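You operate a simulated robot arm through the tools that you are given. There is no shell and no other tool. Be economical: measure what you need, move in short steps, check, and stop when the job is done.

You run a simulated robot arm. Do the job below in one go: nothing can be reset, and whatever is moved stays where it is left.

TASK
Staple the pink sheaf and clip it to the orange folder with the red clip.
Fine: fingers out of the slot, then one staple, in the corner; stand the sheaf in the folder's slot; leave the other sheaves and the teal clip.

The check looks at the end state, three seconds after you hand in, the way a careful person would. Anything else that was tipped, shoved, dropped, spilled or broken makes it a failure.

THE ROBOT
A 6-joint arm with a two-finger parallel gripper, fixed in place. Base frame: the origin is at the foot of the arm, x ahead of it, y to its left, z up; the work surface is at about z = 0. Lengths are in m, angles in degrees, forces in N, time in s.
With the tool pointing down near the work surface it reaches from about 0.14 to 0.58 m from the base axis. Its first joint turns from -66.0 to 66.0 degrees. Payload 2.1 kg.
The TCP is the grasp point between the finger pads, 0.03 m short of the fingertips. In the tool frame z runs along the fingers and y along their closing line. The gripper opens to 0.094 m. The fingers are 0.028 m wide and 0.01 m thick; the gripper's body (0.05 by 0.096 m) begins 0.055 m behind the TCP.
Orientation is told as [roll, pitch, yaw] about the base's x, y, z axes, in that order, counted from this pose: with the fingers straight down and closing along the base's y, the tool's x points along the base's -x, its y along +y and its z along -z.

THE INTERFACE
- The arm moves only by the tool jog_arm. Its argument "moves" is a list of rows, each an object of numbers (a shift or turn left out is 0, a gripper value left out holds the last): "x", "y", "z": the shift along the tool's x, y, z in mm; "wx", "wy", "wz": the turn, a rotation vector about the tool's x, y, z in degrees; "jaw": the finger opening in mm, from 0 to 94. In form: [{"x": .., "y": .., "z": .., "wx": .., "wy": .., "wz": .., "jaw": ..}, ...]. A call has 1 to 8 rows; each row is the pose to reach, as a shift and turn from the pose commanded when the call began, along the tool's axes at that moment. A row lasts 0.2 s, in which the tool goes at most 0.05 m and 8.6 degrees; a call with a longer step from one row to the next is refused whole, and so is a gripper value outside its range. A pose out of reach is approached as far as the arm can. The call stops where the force on the tool passes 90 N (or 10 N more than at its start, if that is more) or the arm is blocked; 0.2 s more then pass. The fingers move at their own pace (about 0.072 m/s each) and stop on an object; they squeeze with about 25 N. The grip force told is the motor's: it shows also when the fingers shut on nothing. Time passes only in rows, and 0.2 s behind the last, so rows that repeat a pose let the fingers close. It gives the time, the measured TCP pose, the force on the tool (base axes), the opening and the grip force at its end, in the units of the frame above (readings bear some noise), with the torque about the TCP (base axes, N m) and any sound that the robot's microphone picked up.
- Cameras (640 x 400 px; columns grow to the right, rows downward): "scene" is fixed at [0.047, -0.366, 0.49]; the picture's right is [0.85, -0.53, 0.00], its down [-0.27, -0.44, -0.86] and it looks along [0.45, 0.73, -0.52] (base axes); focal length 300 px, centre (320, 200). "wrist" rides on the gripper at [0.076, 0.014, -0.102] in the tool frame; the picture's right is [-0.18, 0.98, 0.00], its down [-0.75, -0.14, -0.64] and it looks along [-0.63, -0.12, 0.77] (tool axes); focal length 243 px, centre (320, 200). There is no depth. A picture from a camera that has moved, and an enlarged one, comes with that camera's place and axes in the base frame and with its lens.
- snapshot(camera): a new picture of that camera. No time passes.
- zoom(camera, box): a new picture of the part [left, top, right, bottom] of that camera's present view, enlarged. No time passes.
- finish_job(): hands the job in; it is judged then, once.

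Go step by step. Nothing tells you positions but the pictures and the camera data: compare them with the known pose of the tool, close in by small moves and look again before you grip or let go. The budget is 120 turns and 84 pictures, counting those below and the enlarged ones. Unless the task says otherwise, let go and move clear before handing in, and close with one line.

The tools are called after "Call:" as a command line: name --argument value ..., lists and objects as JSON in quotes. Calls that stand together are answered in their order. jog_arm: Moves the arm, as the interface text tells. Its arguments: {"type":"object","properties":{"moves":{"type":"array","items":{"type":"object","properties":{"x":{"type":"number"},"y":{"type":"number"},"z":{"type":"number"},"wx":{"type":"number"},"wy":{"type":"number"},"wz":{"type":"number"},"jaw":{"type":"number"}}}}},"required":["moves"]} The other tools are called the same way: snapshot (camera) takes a picture; zoom (camera, box) takes an enlarged picture of a part of a camera's view; finish_job () hands the job in.

At the start:

```text
time_s: 0.0
ee_pos: [0.2829, 0.084, 0.3522]
tool_rot: [0.2, -0.1, 0.0]
ft_force: [-0.3, 0.7, 0.2]
ft_torque: [0.0, 0.02, 0.01]
gripper_width: 0.0941
gripper_force: 0.1
```

scene: 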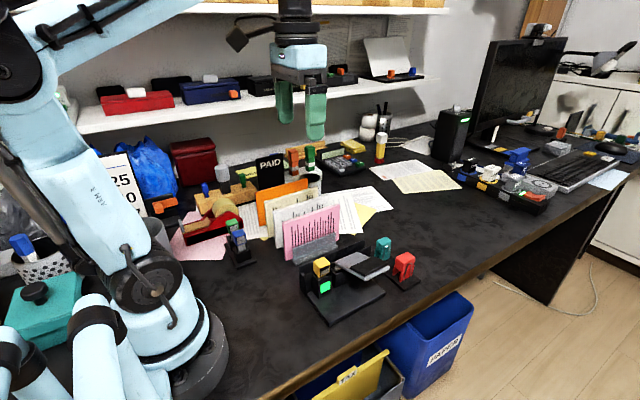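
wrist: 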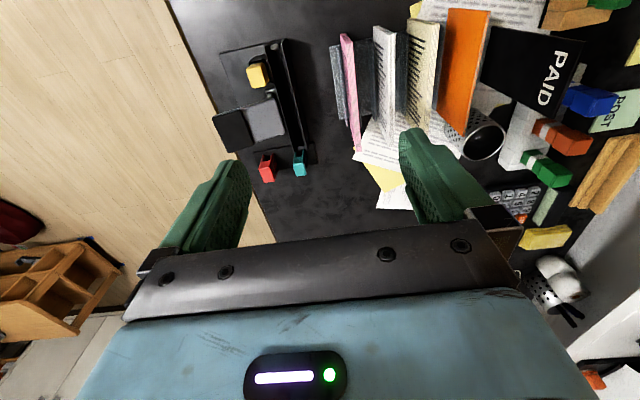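

I see a rack with a pink sheaf in front, white/cream sheaves and an orange folder behind, and a black stapler-like station with a yellow part, plus red and teal clips. I'll take enlarged views first.

Call:
zoom --camera "scene" --box '[220, 140, 440, 340]'

Call:
zoom --camera "wrist" --box '[200, 0, 520, 200]'

```text
2.00 times, centred on (330, 240) of scene
camera zoom: at [0.047, -0.366, 0.49], right [0.85, -0.53, 0.0], down [-0.27, -0.44, -0.86], along [0.45, 0.73, -0.52], focal length 600 px, centre (300, 120)
```

zoom: 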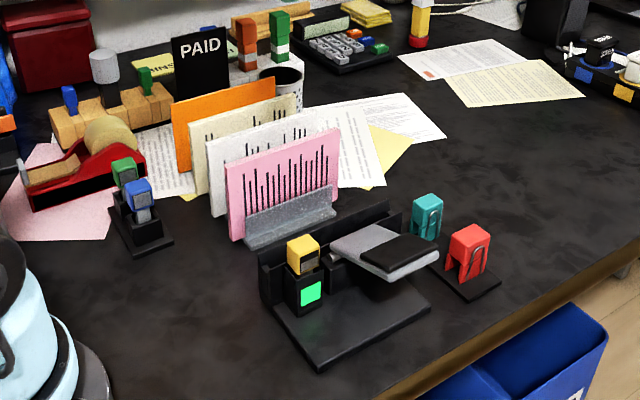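

```text
2.00 times, centred on (360, 100) of wrist
camera zoom: at [0.2084, 0.0982, 0.4537], right [0.18, 0.98, 0.0], down [0.75, -0.14, 0.64], along [0.63, -0.12, -0.77], focal length 485 px, centre (240, 400)
```

zoom: 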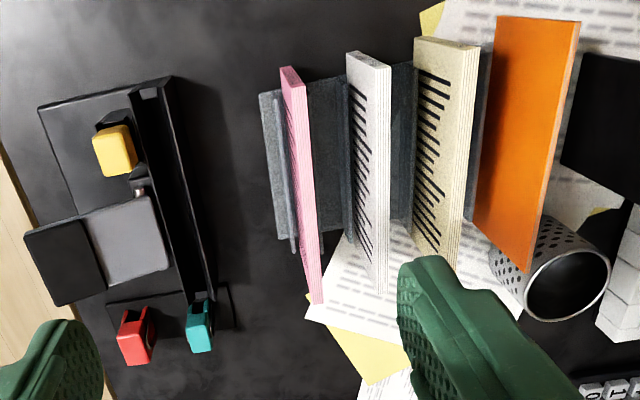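

The stapler appears to be the black tray at about x 0.25–0.39, y −0.07–0.03. I'll move the wrist camera for a better look.

Call:
jog_arm --moves '[{"x": 30, "y": -30}, {"x": 60, "y": -60}, {"x": 90, "y": -90}, {"x": 100, "y": -100}]'

Call:
snapshot --camera "wrist"

Call:
zoom --camera "scene" --box '[290, 220, 430, 330]'

Call:
zoom --camera "scene" --box '[240, 160, 360, 270]'

```text
time_s: 1.0
ee_pos: [0.1838, -0.0169, 0.3538]
tool_rot: [0.1, -0.1, 0.0]
ft_force: [-0.4, 0.9, 0.2]
ft_torque: [-0.01, 0.0, 0.0]
gripper_width: 0.0941
gripper_force: 0.1
```

```text
79 pictures are left
camera wrist: at [0.1088, -0.0029, 0.4551], right [0.18, 0.98, 0.0], down [0.75, -0.14, 0.64], along [0.63, -0.12, -0.77], focal length 243 px, centre (320, 200)
```

wrist: 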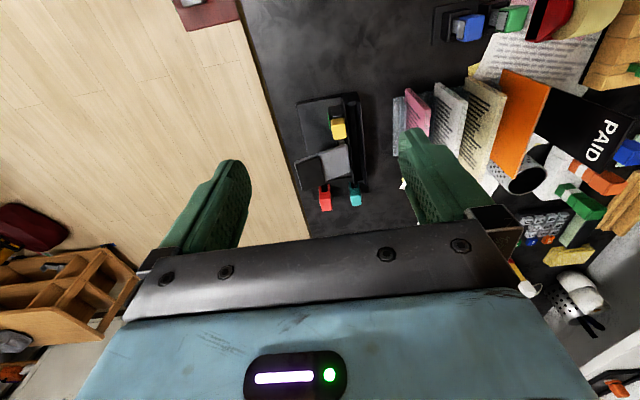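

```text
3.64 times, centred on (360, 275) of scene
camera zoom: at [0.047, -0.366, 0.49], right [0.85, -0.53, 0.0], down [-0.27, -0.44, -0.86], along [0.45, 0.73, -0.52], focal length 1091 px, centre (174, -73)
```

zoom: 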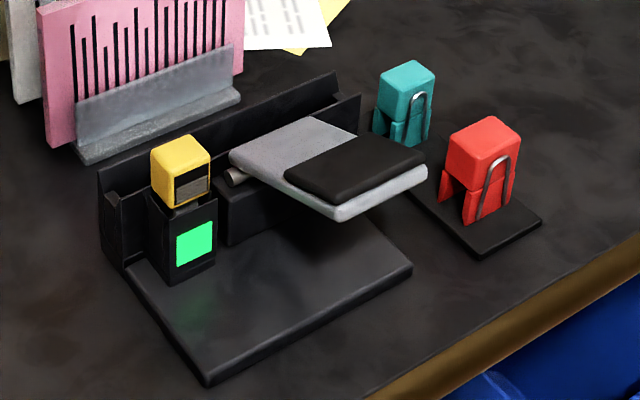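

```text
3.64 times, centred on (300, 215) of scene
camera zoom: at [0.047, -0.366, 0.49], right [0.85, -0.53, 0.0], down [-0.27, -0.44, -0.86], along [0.45, 0.73, -0.52], focal length 1091 px, centre (393, 146)
```

zoom: 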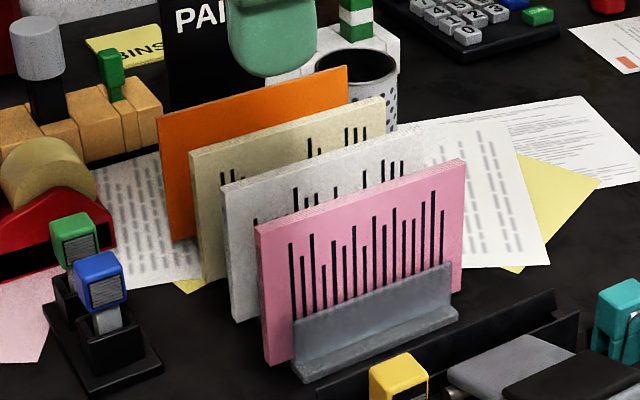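

The stapler has a trough along its back edge, a yellow head over the left end, and a hinged paddle. The pink sheaf spans about x 0.256–0.404 at y≈0.126, 0.11 m high. I'll lower the camera for close views.

Call:
jog_arm --moves '[{"x": 10, "z": 45}, {"x": 20, "z": 90}, {"x": 20, "z": 130}, {"x": 20, "z": 145}]'

Call:
zoom --camera "wrist" --box '[220, 80, 460, 230]'

```text
time_s: 2.0
ee_pos: [0.1635, -0.0146, 0.2066]
tool_rot: [0.1, 0.0, 0.0]
ft_force: [0.4, -0.1, 0.4]
ft_torque: [0.04, -0.01, 0.03]
gripper_width: 0.094
gripper_force: 0.1
```

```text
2.67 times, centred on (340, 155) of wrist
camera zoom: at [0.0882, -0.0006, 0.308], right [0.18, 0.98, 0.0], down [0.75, -0.14, 0.64], along [0.63, -0.12, -0.77], focal length 647 px, centre (267, 320)
```

zoom: 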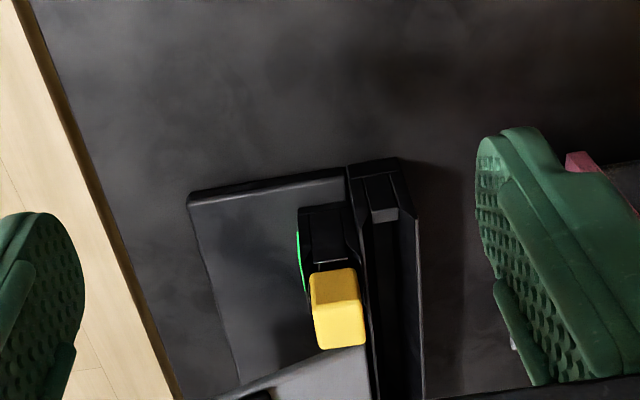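

The trough runs along x near y≈0.03, and the paddle (black pad at about (0.355, −0.08)) hinges beside it. I need to see inside the trough and where the staple head is, so I'll line the camera up with it.

Call:
jog_arm --moves '[{"x": -20, "z": -45, "y": 20}, {"x": -50, "z": -75, "y": 40}, {"x": -80, "z": -75, "y": 40}]'

Call:
zoom --camera "wrist" --box '[200, 0, 420, 140]'

```text
refused: row 1 steps farther than a row can; nothing moved
```

```text
2.86 times, centred on (310, 70) of wrist
camera zoom: at [0.0882, -0.0006, 0.308], right [0.18, 0.98, 0.0], down [0.75, -0.14, 0.64], along [0.63, -0.12, -0.77], focal length 693 px, centre (349, 571)
```

zoom: 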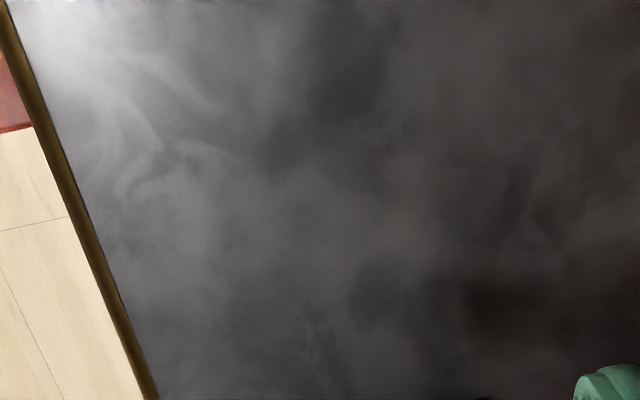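

The jog was refused for step size, so I'll split it into shorter rows.

Call:
jog_arm --moves '[{"x": -10, "z": -40, "y": 15}, {"x": -35, "z": -75, "y": 30}, {"x": -80, "z": -75, "y": 40}]'

Call:
snapshot --camera "wrist"

```text
time_s: 2.8
ee_pos: [0.2429, 0.0231, 0.2837]
tool_rot: [0.2, 0.0, -0.1]
ft_force: [1.4, 0.5, 0.1]
ft_torque: [-0.03, 0.0, 0.0]
gripper_width: 0.0943
gripper_force: 0.1
```

```text
74 pictures are left
camera wrist: at [0.1669, 0.0372, 0.3848], right [0.18, 0.98, 0.0], down [0.75, -0.14, 0.64], along [0.63, -0.12, -0.77], focal length 243 px, centre (320, 200)
```

wrist: 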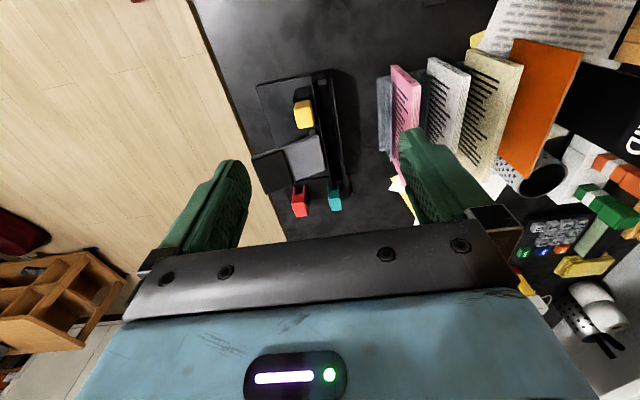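

Call:
zoom --camera "wrist" --box '[240, 60, 370, 220]'

Call:
zoom --camera "wrist" --box '[365, 20, 605, 180]'

```text
2.50 times, centred on (305, 140) of wrist
camera zoom: at [0.1669, 0.0372, 0.3848], right [0.18, 0.98, 0.0], down [0.75, -0.14, 0.64], along [0.63, -0.12, -0.77], focal length 606 px, centre (358, 350)
```

zoom: 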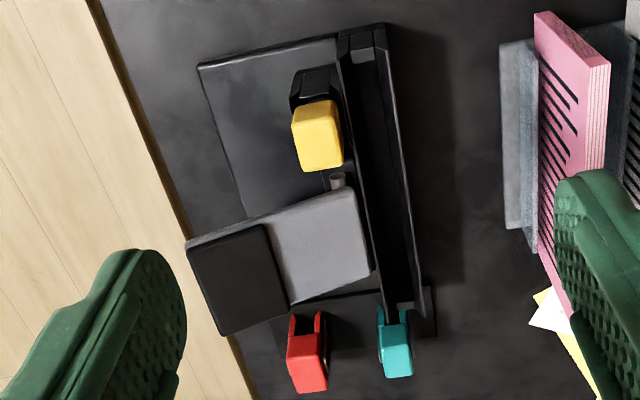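

```text
2.50 times, centred on (485, 100) of wrist
camera zoom: at [0.1669, 0.0372, 0.3848], right [0.18, 0.98, 0.0], down [0.75, -0.14, 0.64], along [0.63, -0.12, -0.77], focal length 606 px, centre (-92, 450)
```

zoom: 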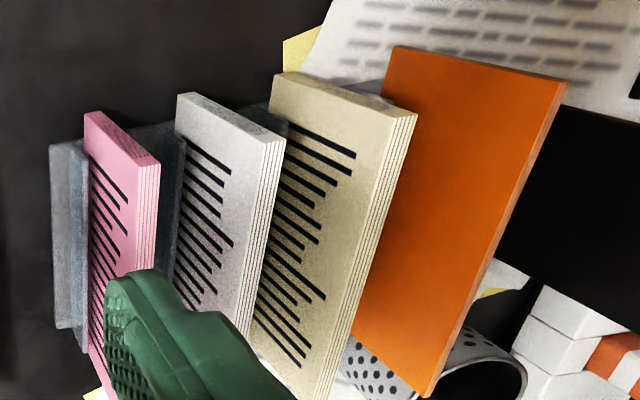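

The trough has an end stop at its left end next to the head; the sheaf must stand there with its left corner at the stop. Now I look at the rack from above the folder.

Call:
jog_arm --moves '[{"x": 10, "y": 45}, {"x": 20, "y": 90}, {"x": 30, "y": 135}, {"x": 40, "y": 180, "z": -20}, {"x": 50, "y": 220, "z": -20}]'

Call:
snapshot --camera "wrist"

Call:
snapshot --camera "scene"

```text
refused: row 4 steps farther than a row can; nothing moved
```

```text
71 pictures are left
camera wrist: at [0.1669, 0.0372, 0.3848], right [0.18, 0.98, 0.0], down [0.75, -0.14, 0.64], along [0.63, -0.12, -0.77], focal length 243 px, centre (320, 200)
```

wrist: 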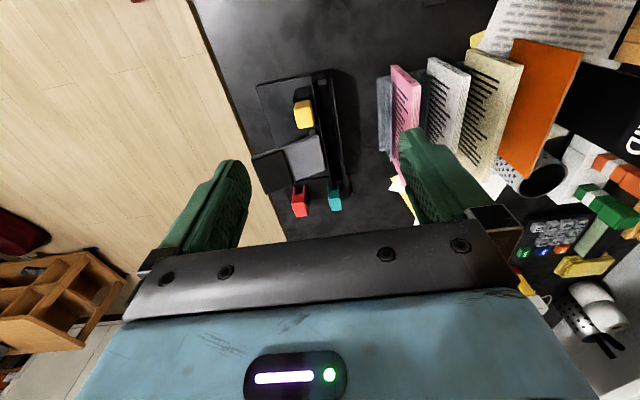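

```text
70 pictures are left
```

scene: 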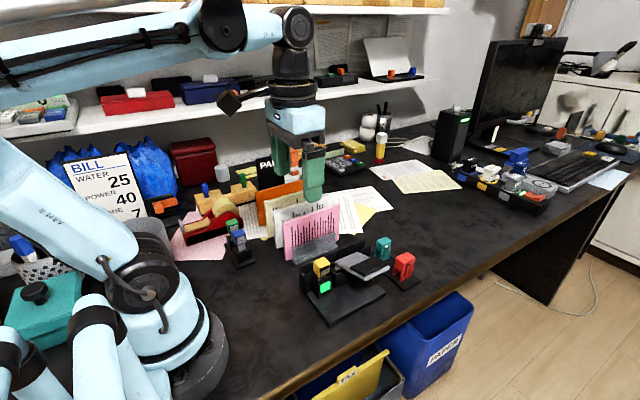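

Step limit again; I'll keep every row at or below 45 mm in total and only then take pictures.

Call:
jog_arm --moves '[{"x": 5, "y": 40}, {"x": 10, "y": 80}, {"x": 15, "y": 120}, {"x": 20, "y": 160}, {"x": 25, "y": 200}, {"x": 25, "y": 200, "z": -30}]'

```text
time_s: 4.2
ee_pos: [0.2211, 0.2256, 0.313]
tool_rot: [0.0, 0.0, -0.1]
ft_force: [0.5, -0.1, 0.6]
ft_torque: [0.0, -0.01, 0.02]
gripper_width: 0.094
gripper_force: 0.0
```

Call:
snapshot --camera "wrist"

Call:
zoom --camera "wrist" --box '[150, 20, 420, 190]'

```text
69 pictures are left
camera wrist: at [0.1452, 0.2397, 0.4142], right [0.18, 0.98, 0.0], down [0.75, -0.14, 0.64], along [0.63, -0.12, -0.77], focal length 243 px, centre (320, 200)
```

wrist: 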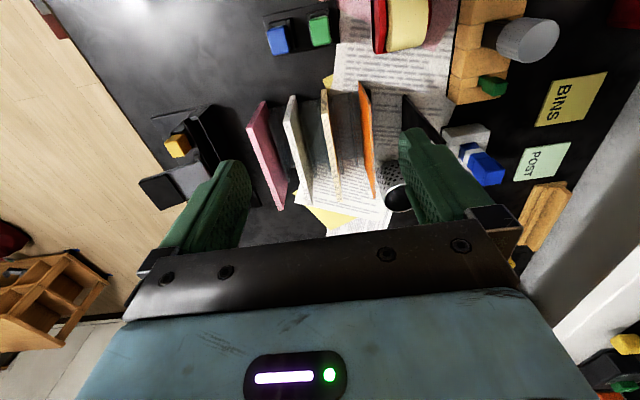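

```text
2.35 times, centred on (285, 105) of wrist
camera zoom: at [0.1452, 0.2397, 0.4142], right [0.18, 0.98, 0.0], down [0.75, -0.14, 0.64], along [0.63, -0.12, -0.77], focal length 571 px, centre (402, 424)
```

zoom: 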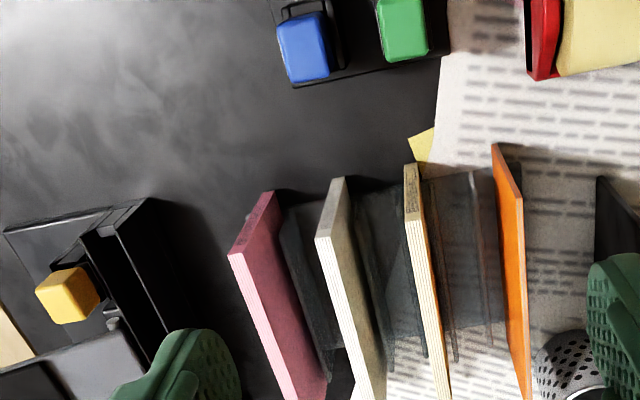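

Call:
zoom --camera "wrist" --box '[310, 70, 390, 200]'

Call:
zoom --camera "wrist" --box '[225, 80, 345, 220]'

```text
3.08 times, centred on (350, 135) of wrist
camera zoom: at [0.1452, 0.2397, 0.4142], right [0.18, 0.98, 0.0], down [0.75, -0.14, 0.64], along [0.63, -0.12, -0.77], focal length 746 px, centre (228, 400)
```

zoom: 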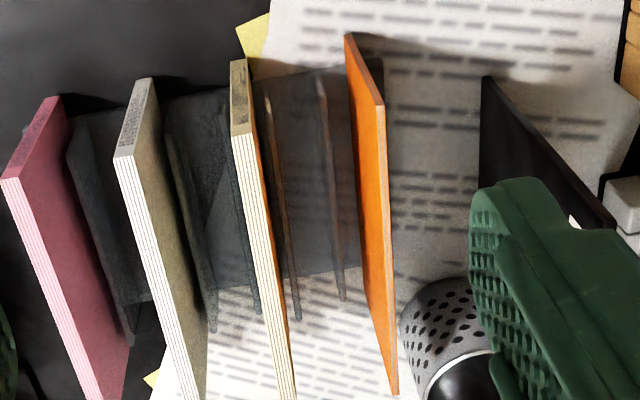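

```text
2.86 times, centred on (285, 150) of wrist
camera zoom: at [0.1452, 0.2397, 0.4142], right [0.18, 0.98, 0.0], down [0.75, -0.14, 0.64], along [0.63, -0.12, -0.77], focal length 693 px, centre (420, 343)
```

zoom: 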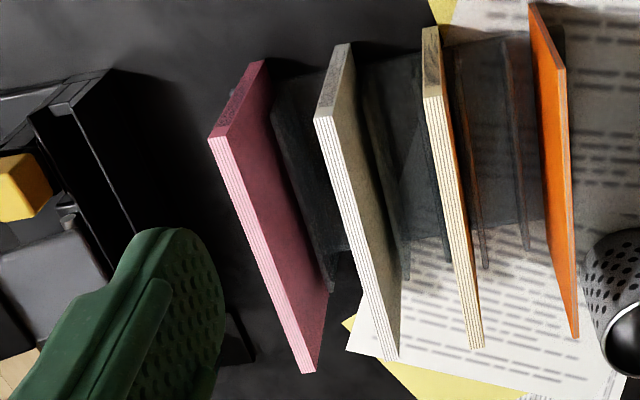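

The pink sheaf stands at y≈0.124 (about 8 mm thick, top z≈0.112). The orange folder's slot has a front wall at y≈0.262 and the folder face at ≈0.277. I'll go above the pink sheaf with the jaw narrowed to 36 mm.

Call:
jog_arm --moves '[{"x": -22, "y": -20, "z": 10, "jaw": 36}, {"x": -46, "y": -44, "z": 20}, {"x": -70, "y": -68, "z": 40}, {"x": -92, "y": -88, "z": 60}, {"x": -109, "y": -102, "z": 90}, {"x": -109, "y": -102, "z": 113}, {"x": -109, "y": -102, "z": 113}]'

Call:
snapshot --camera "wrist"

Call:
zoom --camera "scene" --box '[230, 130, 400, 300]'

```text
time_s: 5.8
ee_pos: [0.3275, 0.1212, 0.2001]
tool_rot: [0.2, 0.1, 0.0]
ft_force: [-0.3, 0.1, -0.5]
ft_torque: [0.0, -0.01, -0.02]
gripper_width: 0.0361
gripper_force: 0.0
```

```text
65 pictures are left
camera wrist: at [0.2506, 0.1345, 0.3017], right [0.18, 0.98, 0.0], down [0.75, -0.14, 0.64], along [0.63, -0.12, -0.77], focal length 243 px, centre (320, 200)
```

wrist: 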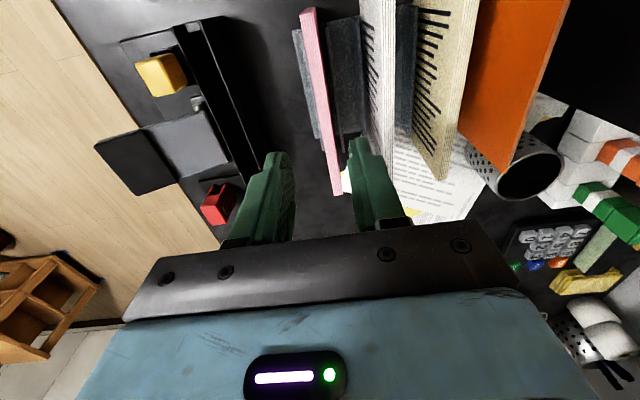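

```text
2.35 times, centred on (315, 215) of scene
camera zoom: at [0.047, -0.366, 0.49], right [0.85, -0.53, 0.0], down [-0.27, -0.44, -0.86], along [0.45, 0.73, -0.52], focal length 706 px, centre (332, 165)
```

zoom: 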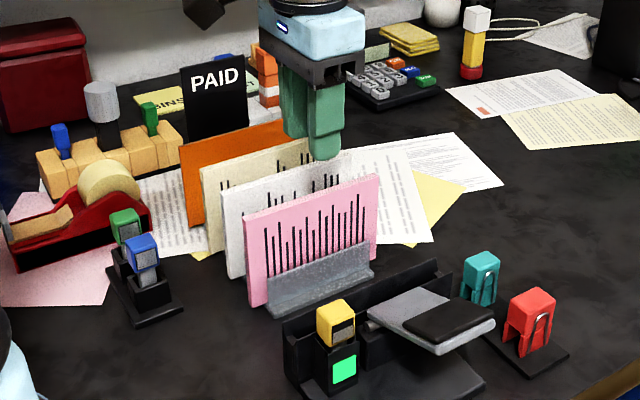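

Alignment is good: the sheaf's top edge runs from (0.255, 0.125) to (0.403, 0.122). I descend so the tips overlap its top by about 16 mm, then close.

Call:
jog_arm --moves '[{"x": -2, "y": 2, "z": 35}, {"x": -2, "y": 2, "z": 65}, {"x": -2, "y": 2, "z": 74}]'

Call:
zoom --camera "scene" --box '[250, 150, 370, 260]'

Call:
snapshot --camera "wrist"

```text
time_s: 6.6
ee_pos: [0.3292, 0.1236, 0.1252]
tool_rot: [0.1, 0.0, 0.0]
ft_force: [0.3, 0.5, 0.5]
ft_torque: [0.03, -0.02, -0.01]
gripper_width: 0.0363
gripper_force: 0.0
```

```text
3.64 times, centred on (310, 205) of scene
camera zoom: at [0.047, -0.366, 0.49], right [0.85, -0.53, 0.0], down [-0.27, -0.44, -0.86], along [0.45, 0.73, -0.52], focal length 1091 px, centre (356, 182)
```

zoom: 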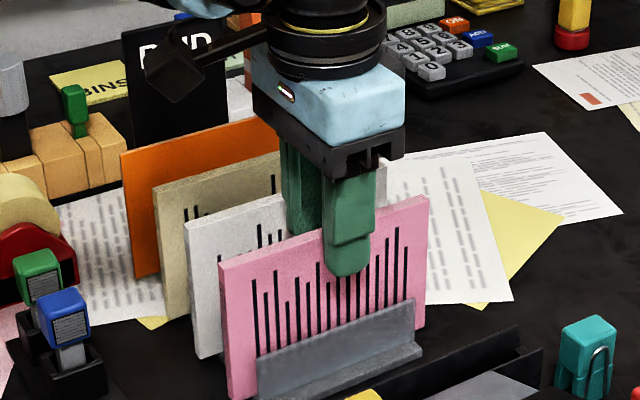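

```text
62 pictures are left
camera wrist: at [0.2539, 0.1387, 0.2273], right [0.18, 0.98, 0.0], down [0.75, -0.14, 0.64], along [0.63, -0.12, -0.77], focal length 243 px, centre (320, 200)
```

wrist: 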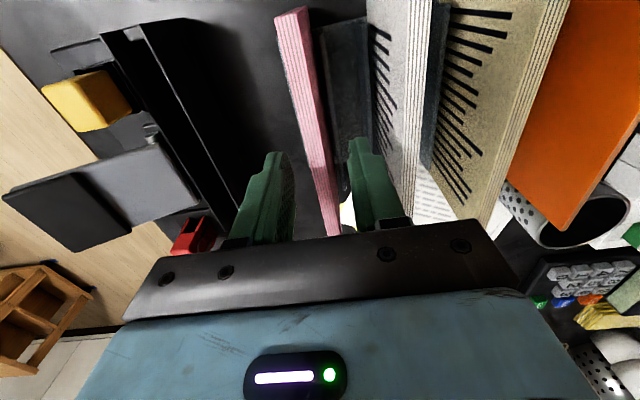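

The fingers straddle the sheaf top cleanly. Closing on it, then lifting slightly.

Call:
jog_arm --moves '[{"jaw": 0}, {"jaw": 0}, {"jaw": 0}]'

Call:
jog_arm --moves '[{"z": -20}, {"z": -40}, {"z": -60}, {"z": -75}]'

Call:
zoom --camera "scene" --box '[230, 120, 400, 300]'

Call:
snapshot --camera "wrist"

```text
time_s: 7.4
ee_pos: [0.3296, 0.1252, 0.1262]
tool_rot: [0.1, 0.1, 0.0]
ft_force: [-0.2, -0.4, 0.3]
ft_torque: [0.0, 0.01, -0.01]
gripper_width: 0.0085
gripper_force: 24.9
```

```text
time_s: 8.4
ee_pos: [0.3287, 0.1226, 0.201]
tool_rot: [0.0, 0.0, 0.0]
ft_force: [-0.1, 0.0, -1.3]
ft_torque: [-0.01, -0.04, -0.02]
gripper_width: 0.0084
gripper_force: 25.0
```

```text
2.22 times, centred on (315, 210) of scene
camera zoom: at [0.047, -0.366, 0.49], right [0.85, -0.53, 0.0], down [-0.27, -0.44, -0.86], along [0.45, 0.73, -0.52], focal length 667 px, centre (331, 178)
```

zoom: 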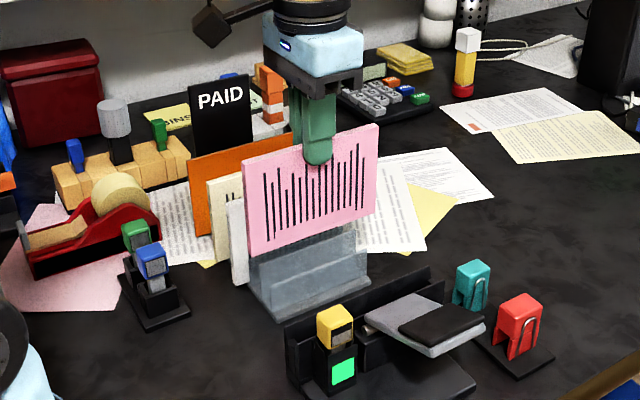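

```text
60 pictures are left
camera wrist: at [0.2529, 0.1369, 0.3026], right [0.18, 0.98, 0.0], down [0.75, -0.14, 0.64], along [0.63, -0.12, -0.77], focal length 243 px, centre (320, 200)
```

wrist: 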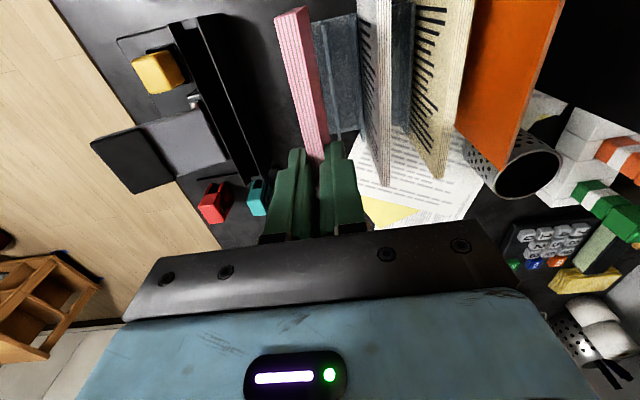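

The sheaf is held (8.4 mm). I zoom on the trough to fix its position before carrying the sheaf there.

Call:
zoom --camera "wrist" --box '[100, 0, 290, 230]'

Call:
zoom --camera "scene" --box '[295, 235, 395, 335]'

```text
1.74 times, centred on (195, 115) of wrist
camera zoom: at [0.2529, 0.1369, 0.3026], right [0.18, 0.98, 0.0], down [0.75, -0.14, 0.64], along [0.63, -0.12, -0.77], focal length 422 px, centre (537, 348)
```

zoom: 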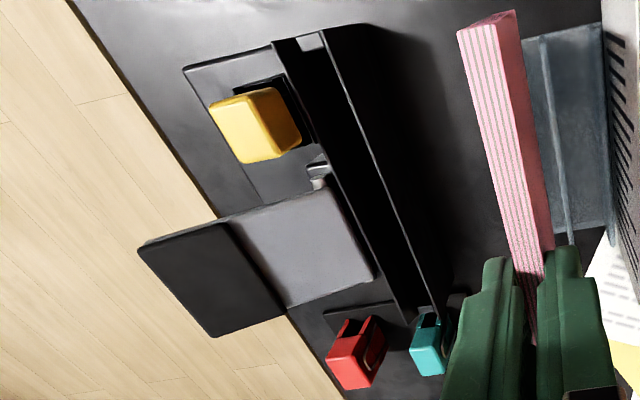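

```text
4.00 times, centred on (345, 285) of scene
camera zoom: at [0.047, -0.366, 0.49], right [0.85, -0.53, 0.0], down [-0.27, -0.44, -0.86], along [0.45, 0.73, -0.52], focal length 1200 px, centre (220, -140)
```

zoom: 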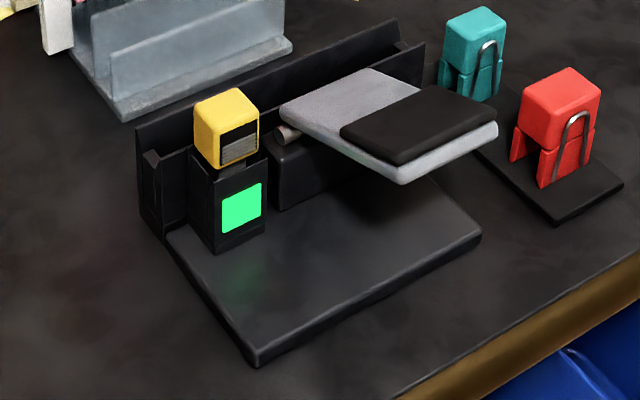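

Triangulated: back wall top z≈0.059 at y≈0.036, slot about y 0.0216–0.0325 (centre ≈0.027), end stop inner face x≈0.258, yellow head top z≈0.088. I raise and carry the sheaf over the slot.

Call:
jog_arm --moves '[{"z": -25}, {"x": -2, "y": -35, "z": -25}, {"x": -5, "y": -70, "z": -25}, {"x": -6, "y": -97, "z": -25}, {"x": -6, "y": -97, "z": -25}]'

Call:
snapshot --camera "wrist"

Call:
zoom --camera "scene" --box '[270, 160, 420, 310]'

```text
time_s: 9.6
ee_pos: [0.3351, 0.0254, 0.225]
tool_rot: [0.1, 0.0, 0.0]
ft_force: [0.3, 1.4, -2.0]
ft_torque: [-0.02, -0.04, 0.01]
gripper_width: 0.0083
gripper_force: 25.1
```

```text
57 pictures are left
camera wrist: at [0.2609, 0.0399, 0.3267], right [0.18, 0.98, 0.0], down [0.75, -0.14, 0.64], along [0.63, -0.12, -0.77], focal length 243 px, centre (320, 200)
```

wrist: 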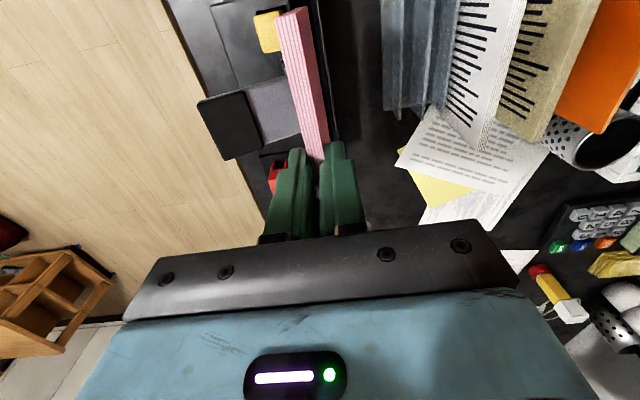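

```text
2.67 times, centred on (345, 235) of scene
camera zoom: at [0.047, -0.366, 0.49], right [0.85, -0.53, 0.0], down [-0.27, -0.44, -0.86], along [0.45, 0.73, -0.52], focal length 800 px, centre (253, 107)
```

zoom: 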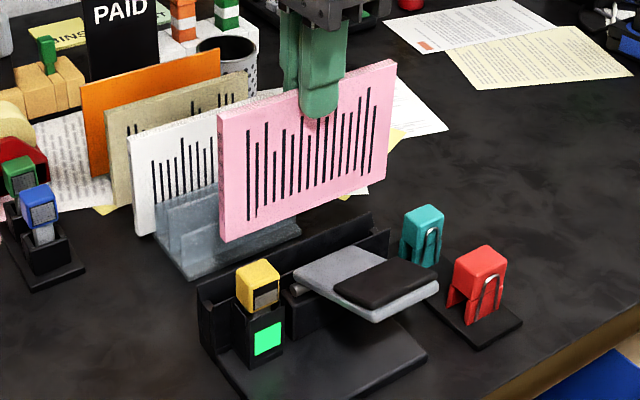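

The sheaf hangs level above the slot with its left edge near x≈0.260, so I shift +3 mm in x. I'll lower to just above the walls and check alignment.

Call:
jog_arm --moves '[{"x": -3, "z": 20}, {"x": -3, "z": 38}, {"x": -3, "z": 38}]'

Call:
zoom --camera "wrist" --box '[200, 0, 380, 180]'

Call:
zoom --camera "scene" --box '[290, 200, 400, 310]'

```text
time_s: 10.4
ee_pos: [0.3404, 0.0267, 0.188]
tool_rot: [0.1, 0.0, 0.0]
ft_force: [-0.1, -0.5, -0.6]
ft_torque: [-0.03, -0.03, -0.02]
gripper_width: 0.0083
gripper_force: 25.0
```

```text
2.22 times, centred on (290, 90) of wrist
camera zoom: at [0.2641, 0.0402, 0.2887], right [0.18, 0.98, 0.0], down [0.75, -0.14, 0.64], along [0.63, -0.12, -0.77], focal length 539 px, centre (387, 444)
```

zoom: 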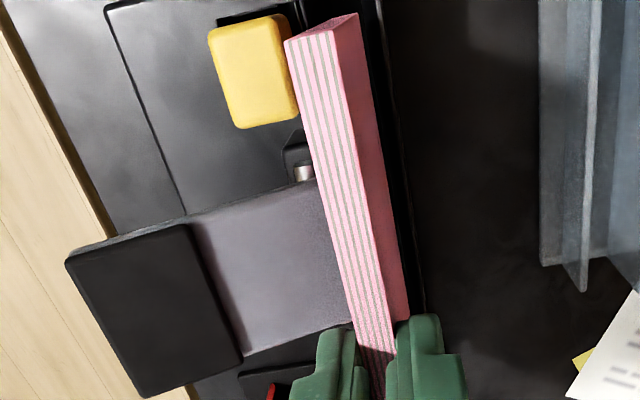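

```text
3.64 times, centred on (345, 255) of scene
camera zoom: at [0.047, -0.366, 0.49], right [0.85, -0.53, 0.0], down [-0.27, -0.44, -0.86], along [0.45, 0.73, -0.52], focal length 1091 px, centre (229, 0)
```

zoom: 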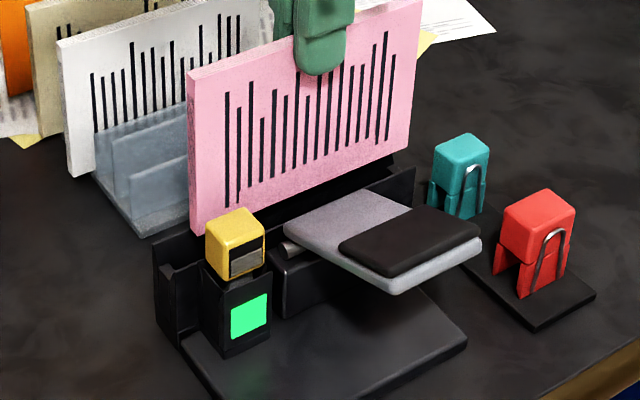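

Alignment agrees (sheaf centre y≈0.027, left edge x≈0.262, bottom z≈0.072). Lowering in small steps while watching forces.

Call:
jog_arm --moves '[{"z": 8}, {"z": 14}, {"z": 19}]'

Call:
zoom --camera "scene" --box '[290, 200, 400, 310]'

```text
time_s: 11.2
ee_pos: [0.3396, 0.0273, 0.1676]
tool_rot: [0.0, 0.1, 0.0]
ft_force: [0.4, -0.8, -1.2]
ft_torque: [-0.05, -0.04, -0.03]
gripper_width: 0.0084
gripper_force: 24.7
```

```text
3.64 times, centred on (345, 255) of scene
camera zoom: at [0.047, -0.366, 0.49], right [0.85, -0.53, 0.0], down [-0.27, -0.44, -0.86], along [0.45, 0.73, -0.52], focal length 1091 px, centre (229, 0)
```

zoom: 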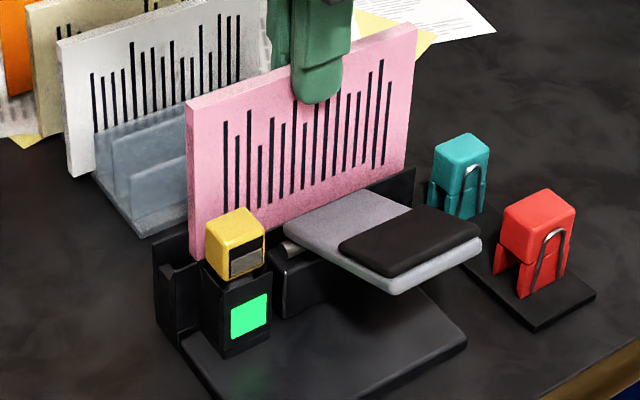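

The sheaf is now in front of the back wall and clear of the stop. Continuing down slowly.

Call:
jog_arm --moves '[{"z": 5}, {"z": 10}, {"z": 14}]'

Call:
jog_arm --moves '[{"z": 4}, {"z": 8}, {"z": 12}]'

Call:
zoom --camera "scene" --box '[290, 200, 400, 310]'

```text
time_s: 12.0
ee_pos: [0.339, 0.0285, 0.1535]
tool_rot: [0.0, 0.1, 0.0]
ft_force: [-9.0, -3.3, 18.1]
ft_torque: [-0.37, -0.29, 0.04]
gripper_width: 0.0085
gripper_force: 25.1
```

```text
time_s: 12.6
ee_pos: [0.3357, 0.0278, 0.1497]
tool_rot: [-0.1, 0.7, 0.1]
ft_force: [-9.8, -0.2, 19.0]
ft_torque: [-0.05, -0.49, -0.04]
gripper_width: 0.0086
gripper_force: 25.1
stopped in row 3: the force on the tool passed its limit at 99 N (the readings are from after the stop); the commanded pose is now the measured one
```

```text
3.64 times, centred on (345, 255) of scene
camera zoom: at [0.0469, -0.366, 0.49], right [0.85, -0.53, 0.0], down [-0.27, -0.44, -0.86], along [0.45, 0.73, -0.52], focal length 1091 px, centre (229, 0)
```

zoom: 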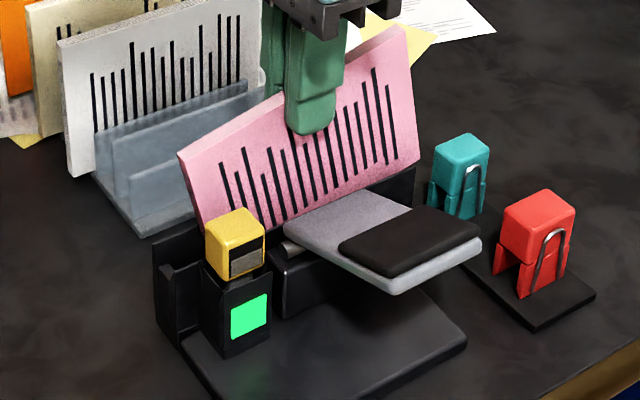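

The right bottom corner caught on something at the right end of the slot, and the sheaf pivoted in the grip (left end low). I raise it clear and look again.

Call:
jog_arm --moves '[{"z": -15}, {"z": -35}, {"z": -55}, {"z": -75}]'

Call:
zoom --camera "scene" --box '[280, 150, 420, 310]'

Call:
zoom --camera "scene" --box '[345, 220, 425, 290]'

```text
time_s: 13.6
ee_pos: [0.3374, 0.0282, 0.2241]
tool_rot: [0.1, 0.7, -0.1]
ft_force: [0.9, 0.1, -1.4]
ft_torque: [-0.03, -0.01, -0.01]
gripper_width: 0.0087
gripper_force: 24.8
```

```text
2.50 times, centred on (350, 230) of scene
camera zoom: at [0.047, -0.366, 0.49], right [0.85, -0.53, 0.0], down [-0.27, -0.44, -0.86], along [0.45, 0.73, -0.52], focal length 750 px, centre (245, 125)
```

zoom: 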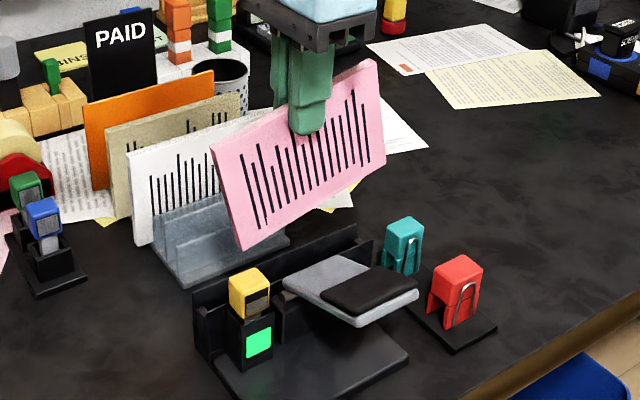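

```text
5.71 times, centred on (385, 255) of scene
camera zoom: at [0.047, -0.366, 0.49], right [0.85, -0.53, 0.0], down [-0.27, -0.44, -0.86], along [0.45, 0.73, -0.52], focal length 1715 px, centre (-51, -114)
```

zoom: 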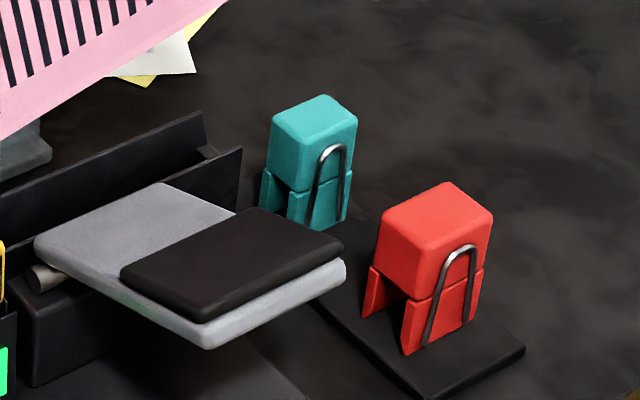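

The right end of the slot has a stop at x≈0.409 and the left one at ≈0.258, so the slot is only slightly longer than the sheaf (~0.148). I zoom in on both slot ends while they're visible.

Call:
zoom --camera "scene" --box '[318, 255, 358, 285]'

Call:
zoom --camera "scene" --box '[365, 225, 405, 255]'

Call:
zoom --camera "wrist" --box '[220, 0, 380, 170]'

```text
13.33 times, centred on (338, 270) of scene
camera zoom: at [0.047, -0.366, 0.49], right [0.85, -0.53, 0.0], down [-0.27, -0.44, -0.86], along [0.45, 0.73, -0.52], focal length 4002 px, centre (80, -733)
```

zoom: 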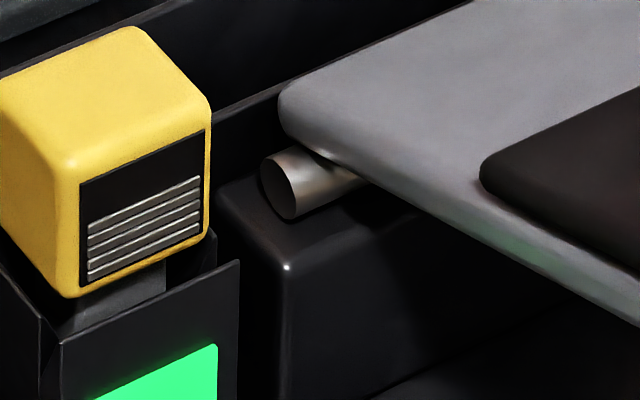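

```text
13.33 times, centred on (385, 240) of scene
camera zoom: at [0.047, -0.366, 0.49], right [0.85, -0.53, 0.0], down [-0.27, -0.44, -0.86], along [0.45, 0.73, -0.52], focal length 4002 px, centre (-547, -333)
```

zoom: 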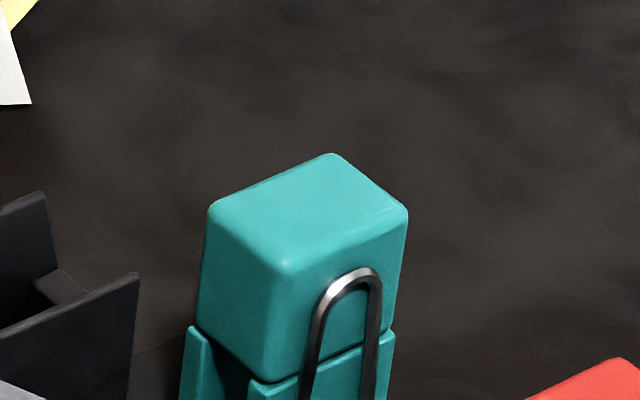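

```text
2.35 times, centred on (300, 85) of wrist
camera zoom: at [0.2638, 0.0417, 0.3267], right [0.18, 0.98, 0.0], down [0.76, -0.14, 0.63], along [0.62, -0.12, -0.77], focal length 571 px, centre (367, 471)
```

zoom: 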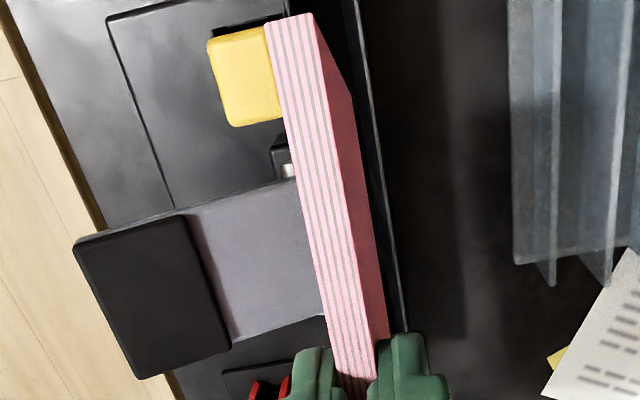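

Re-measured: stops are 7 mm thick with tops at z≈0.047, and the interior spans x≈0.255–0.408, so the sheaf centre should be near x≈0.331. First I level the sheaf by turning about y by 12°.

Call:
jog_arm --moves '[{"wy": 6}, {"wy": 12}, {"wy": 12}]'

Call:
zoom --camera "scene" --box '[290, 150, 410, 270]'

```text
time_s: 14.4
ee_pos: [0.3376, 0.0273, 0.2225]
tool_rot: [-0.1, 12.7, 0.0]
ft_force: [-0.1, 0.3, -0.5]
ft_torque: [0.0, 0.01, -0.01]
gripper_width: 0.0087
gripper_force: 25.1
```

```text
3.33 times, centred on (350, 210) of scene
camera zoom: at [0.047, -0.366, 0.49], right [0.85, -0.53, 0.0], down [-0.27, -0.44, -0.86], along [0.45, 0.73, -0.52], focal length 1000 px, centre (220, 167)
```

zoom: 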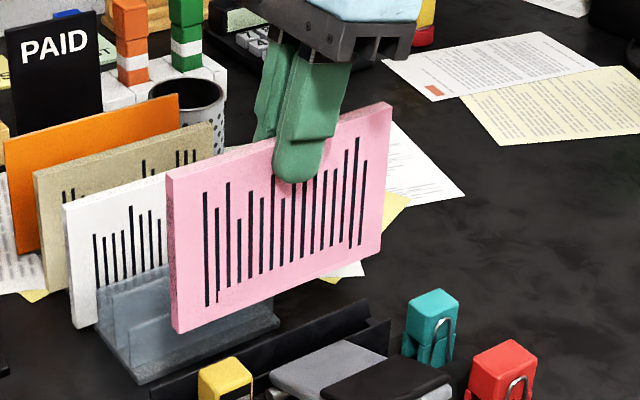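

Call:
zoom --camera "scene" --box '[330, 170, 390, 240]'

Call:
zoom --camera "scene" --box '[325, 200, 365, 260]'

```text
5.71 times, centred on (360, 205) of scene
camera zoom: at [0.047, -0.366, 0.49], right [0.85, -0.53, 0.0], down [-0.27, -0.44, -0.86], along [0.45, 0.73, -0.52], focal length 1715 px, centre (91, 171)
```

zoom: 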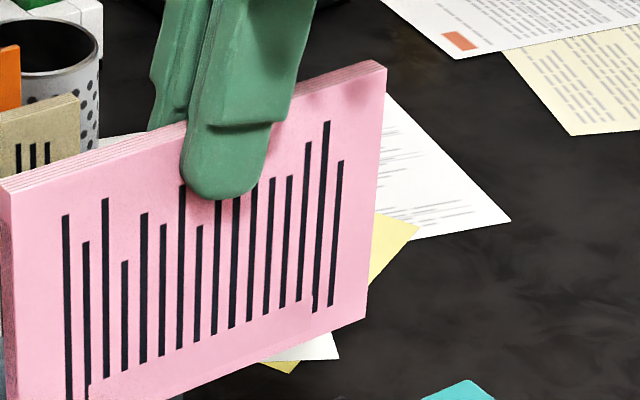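

```text
6.67 times, centred on (345, 230) of scene
camera zoom: at [0.047, -0.366, 0.49], right [0.85, -0.53, 0.0], down [-0.27, -0.44, -0.86], along [0.45, 0.73, -0.52], focal length 2001 px, centre (153, 0)
```

zoom: 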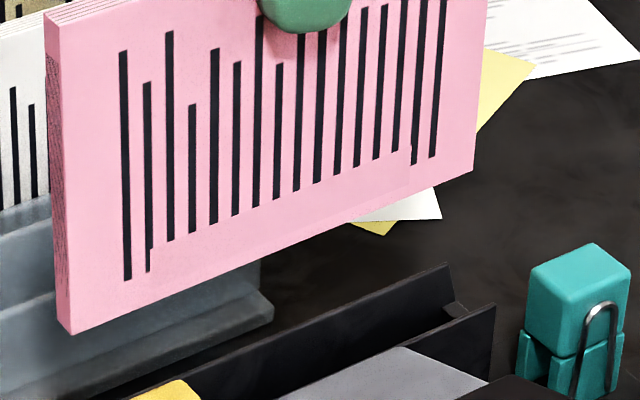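

The sheaf is now almost level (0.9° left-low), centred at x≈0.3335. One more degree brings its bottom centre to ≈0.3316, matching the slot centre. Then I lower to just above the stops.

Call:
jog_arm --moves '[{"wy": 1}, {"wy": 1}]'

Call:
jog_arm --moves '[{"x": -4.7, "z": 19.4}, {"x": -9.5, "z": 38.9}, {"x": -12.3, "z": 50.5}, {"x": -12.3, "z": 50.5}]'

Call:
zoom --camera "scene" --box '[315, 200, 395, 270]'

Call:
zoom --camera "wrist" --box '[220, 0, 380, 170]'

```text
time_s: 15.0
ee_pos: [0.3373, 0.0267, 0.2219]
tool_rot: [0.1, 13.7, -0.1]
ft_force: [-1.1, 0.4, -1.2]
ft_torque: [0.04, 0.01, 0.01]
gripper_width: 0.0088
gripper_force: 25.4
```

```text
time_s: 16.0
ee_pos: [0.339, 0.0278, 0.1703]
tool_rot: [0.1, 13.8, 0.0]
ft_force: [0.9, 0.7, -0.3]
ft_torque: [0.0, 0.0, 0.02]
gripper_width: 0.009
gripper_force: 25.2
```

```text
5.71 times, centred on (355, 235) of scene
camera zoom: at [0.047, -0.366, 0.49], right [0.85, -0.53, 0.0], down [-0.27, -0.44, -0.86], along [0.45, 0.73, -0.52], focal length 1715 px, centre (120, 0)
```

zoom: 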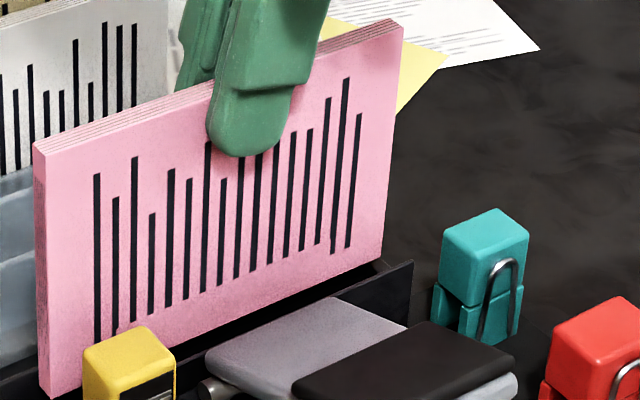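

```text
2.35 times, centred on (300, 85) of wrist
camera zoom: at [0.2897, 0.0418, 0.288], right [0.18, 0.98, -0.04], down [0.88, -0.14, 0.45], along [0.43, -0.12, -0.89], focal length 571 px, centre (367, 471)
```

zoom: 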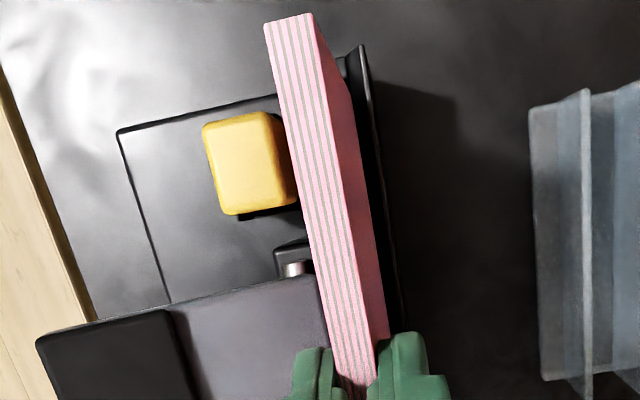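

The sheaf spans x 0.2585–0.4073, a bit close to the right stop (0.408). I shift it 1.5 mm left and lower past the stops.

Call:
jog_arm --moves '[{"x": 1.5, "z": 0.4}, {"x": 0.5, "z": 4.3}, {"x": -0.5, "z": 8.1}, {"x": -1.5, "z": 12.0}, {"x": -1.5, "z": 12.0}]'

Call:
zoom --camera "scene" --box '[315, 200, 395, 270]'

```text
time_s: 17.2
ee_pos: [0.3365, 0.0266, 0.1589]
tool_rot: [0.1, 13.7, -0.1]
ft_force: [-1.1, -0.7, -1.3]
ft_torque: [-0.01, -0.05, -0.03]
gripper_width: 0.0085
gripper_force: 24.9
```

```text
5.71 times, centred on (355, 235) of scene
camera zoom: at [0.047, -0.366, 0.49], right [0.85, -0.53, 0.0], down [-0.27, -0.44, -0.86], along [0.45, 0.73, -0.52], focal length 1715 px, centre (120, 0)
```

zoom: 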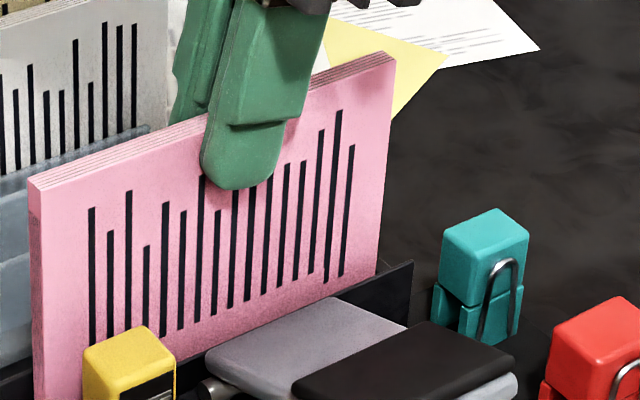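

No contact at stop level; continuing down.

Call:
jog_arm --moves '[{"x": -0.9, "z": 3.9}, {"x": -1.9, "z": 7.8}, {"x": -2.4, "z": 9.7}, {"x": -2.4, "z": 9.7}]'

```text
time_s: 18.2
ee_pos: [0.3363, 0.0279, 0.1481]
tool_rot: [0.0, 13.7, 0.0]
ft_force: [0.3, -0.8, -1.8]
ft_torque: [-0.06, 0.0, -0.06]
gripper_width: 0.0084
gripper_force: 25.1
```

Call:
jog_arm --moves '[{"x": -0.9, "z": 3.9}, {"x": -1.9, "z": 7.8}, {"x": -2.8, "z": 11.7}, {"x": -2.8, "z": 11.7}]'

Call:
zoom --camera "scene" --box '[300, 200, 400, 290]'

```text
time_s: 19.2
ee_pos: [0.3365, 0.0287, 0.1365]
tool_rot: [0.0, 13.8, 0.0]
ft_force: [0.1, 0.0, -1.3]
ft_torque: [-0.07, 0.01, -0.08]
gripper_width: 0.0086
gripper_force: 25.2
```

```text
4.44 times, centred on (350, 245) of scene
camera zoom: at [0.047, -0.366, 0.49], right [0.85, -0.53, 0.0], down [-0.27, -0.44, -0.86], along [0.45, 0.73, -0.52], focal length 1334 px, centre (187, 0)
```

zoom: 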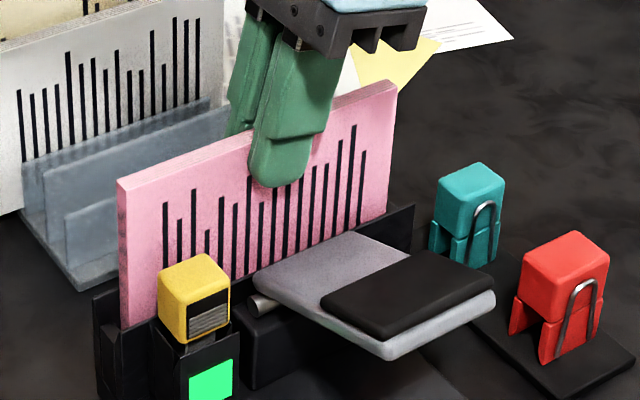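

Going well; bottom at about z≈0.023. A few more small steps until it touches the floor of the slot.

Call:
jog_arm --moves '[{"x": -0.7, "z": 2.9}, {"x": -1.4, "z": 5.8}, {"x": -1.9, "z": 7.8}, {"x": -1.9, "z": 7.8}]'

```text
time_s: 20.2
ee_pos: [0.3356, 0.0281, 0.1285]
tool_rot: [-0.1, 13.7, -0.1]
ft_force: [-0.4, -1.9, -0.9]
ft_torque: [-0.08, 0.01, -0.08]
gripper_width: 0.0084
gripper_force: 25.0
```

Call:
jog_arm --moves '[{"x": -0.5, "z": 1.9}, {"x": -0.9, "z": 3.9}, {"x": -0.9, "z": 3.9}]'

```text
time_s: 20.9
ee_pos: [0.3346, 0.0282, 0.1277]
tool_rot: [0.1, 14.0, -0.1]
ft_force: [-0.3, 0.1, 20.9]
ft_torque: [-0.07, -0.41, -0.04]
gripper_width: 0.0088
gripper_force: 24.8
stopped in row 3: the force on the tool passed its limit at 92 N (the readings are from after the stop); the commanded pose is now the measured one
```

The sheaf touches the slot floor. I open the fingers and lift straight out along the tool axis.

Call:
jog_arm --moves '[{"jaw": 24}, {"jaw": 24}, {"jaw": 24}]'

Call:
zoom --camera "scene" --box '[300, 200, 400, 290]'

```text
time_s: 21.7
ee_pos: [0.3353, 0.0278, 0.1261]
tool_rot: [0.0, 14.1, 0.0]
ft_force: [0.5, -0.6, 0.3]
ft_torque: [0.0, -0.03, 0.03]
gripper_width: 0.0239
gripper_force: 0.0
```

```text
4.44 times, centred on (350, 245) of scene
camera zoom: at [0.047, -0.366, 0.49], right [0.85, -0.53, 0.0], down [-0.27, -0.44, -0.86], along [0.45, 0.73, -0.52], focal length 1334 px, centre (187, 0)
```

zoom: 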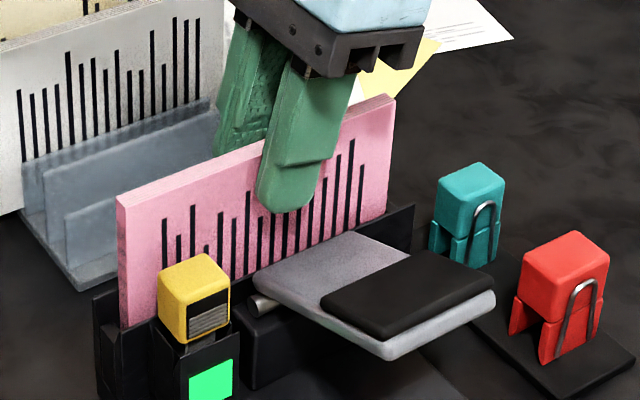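

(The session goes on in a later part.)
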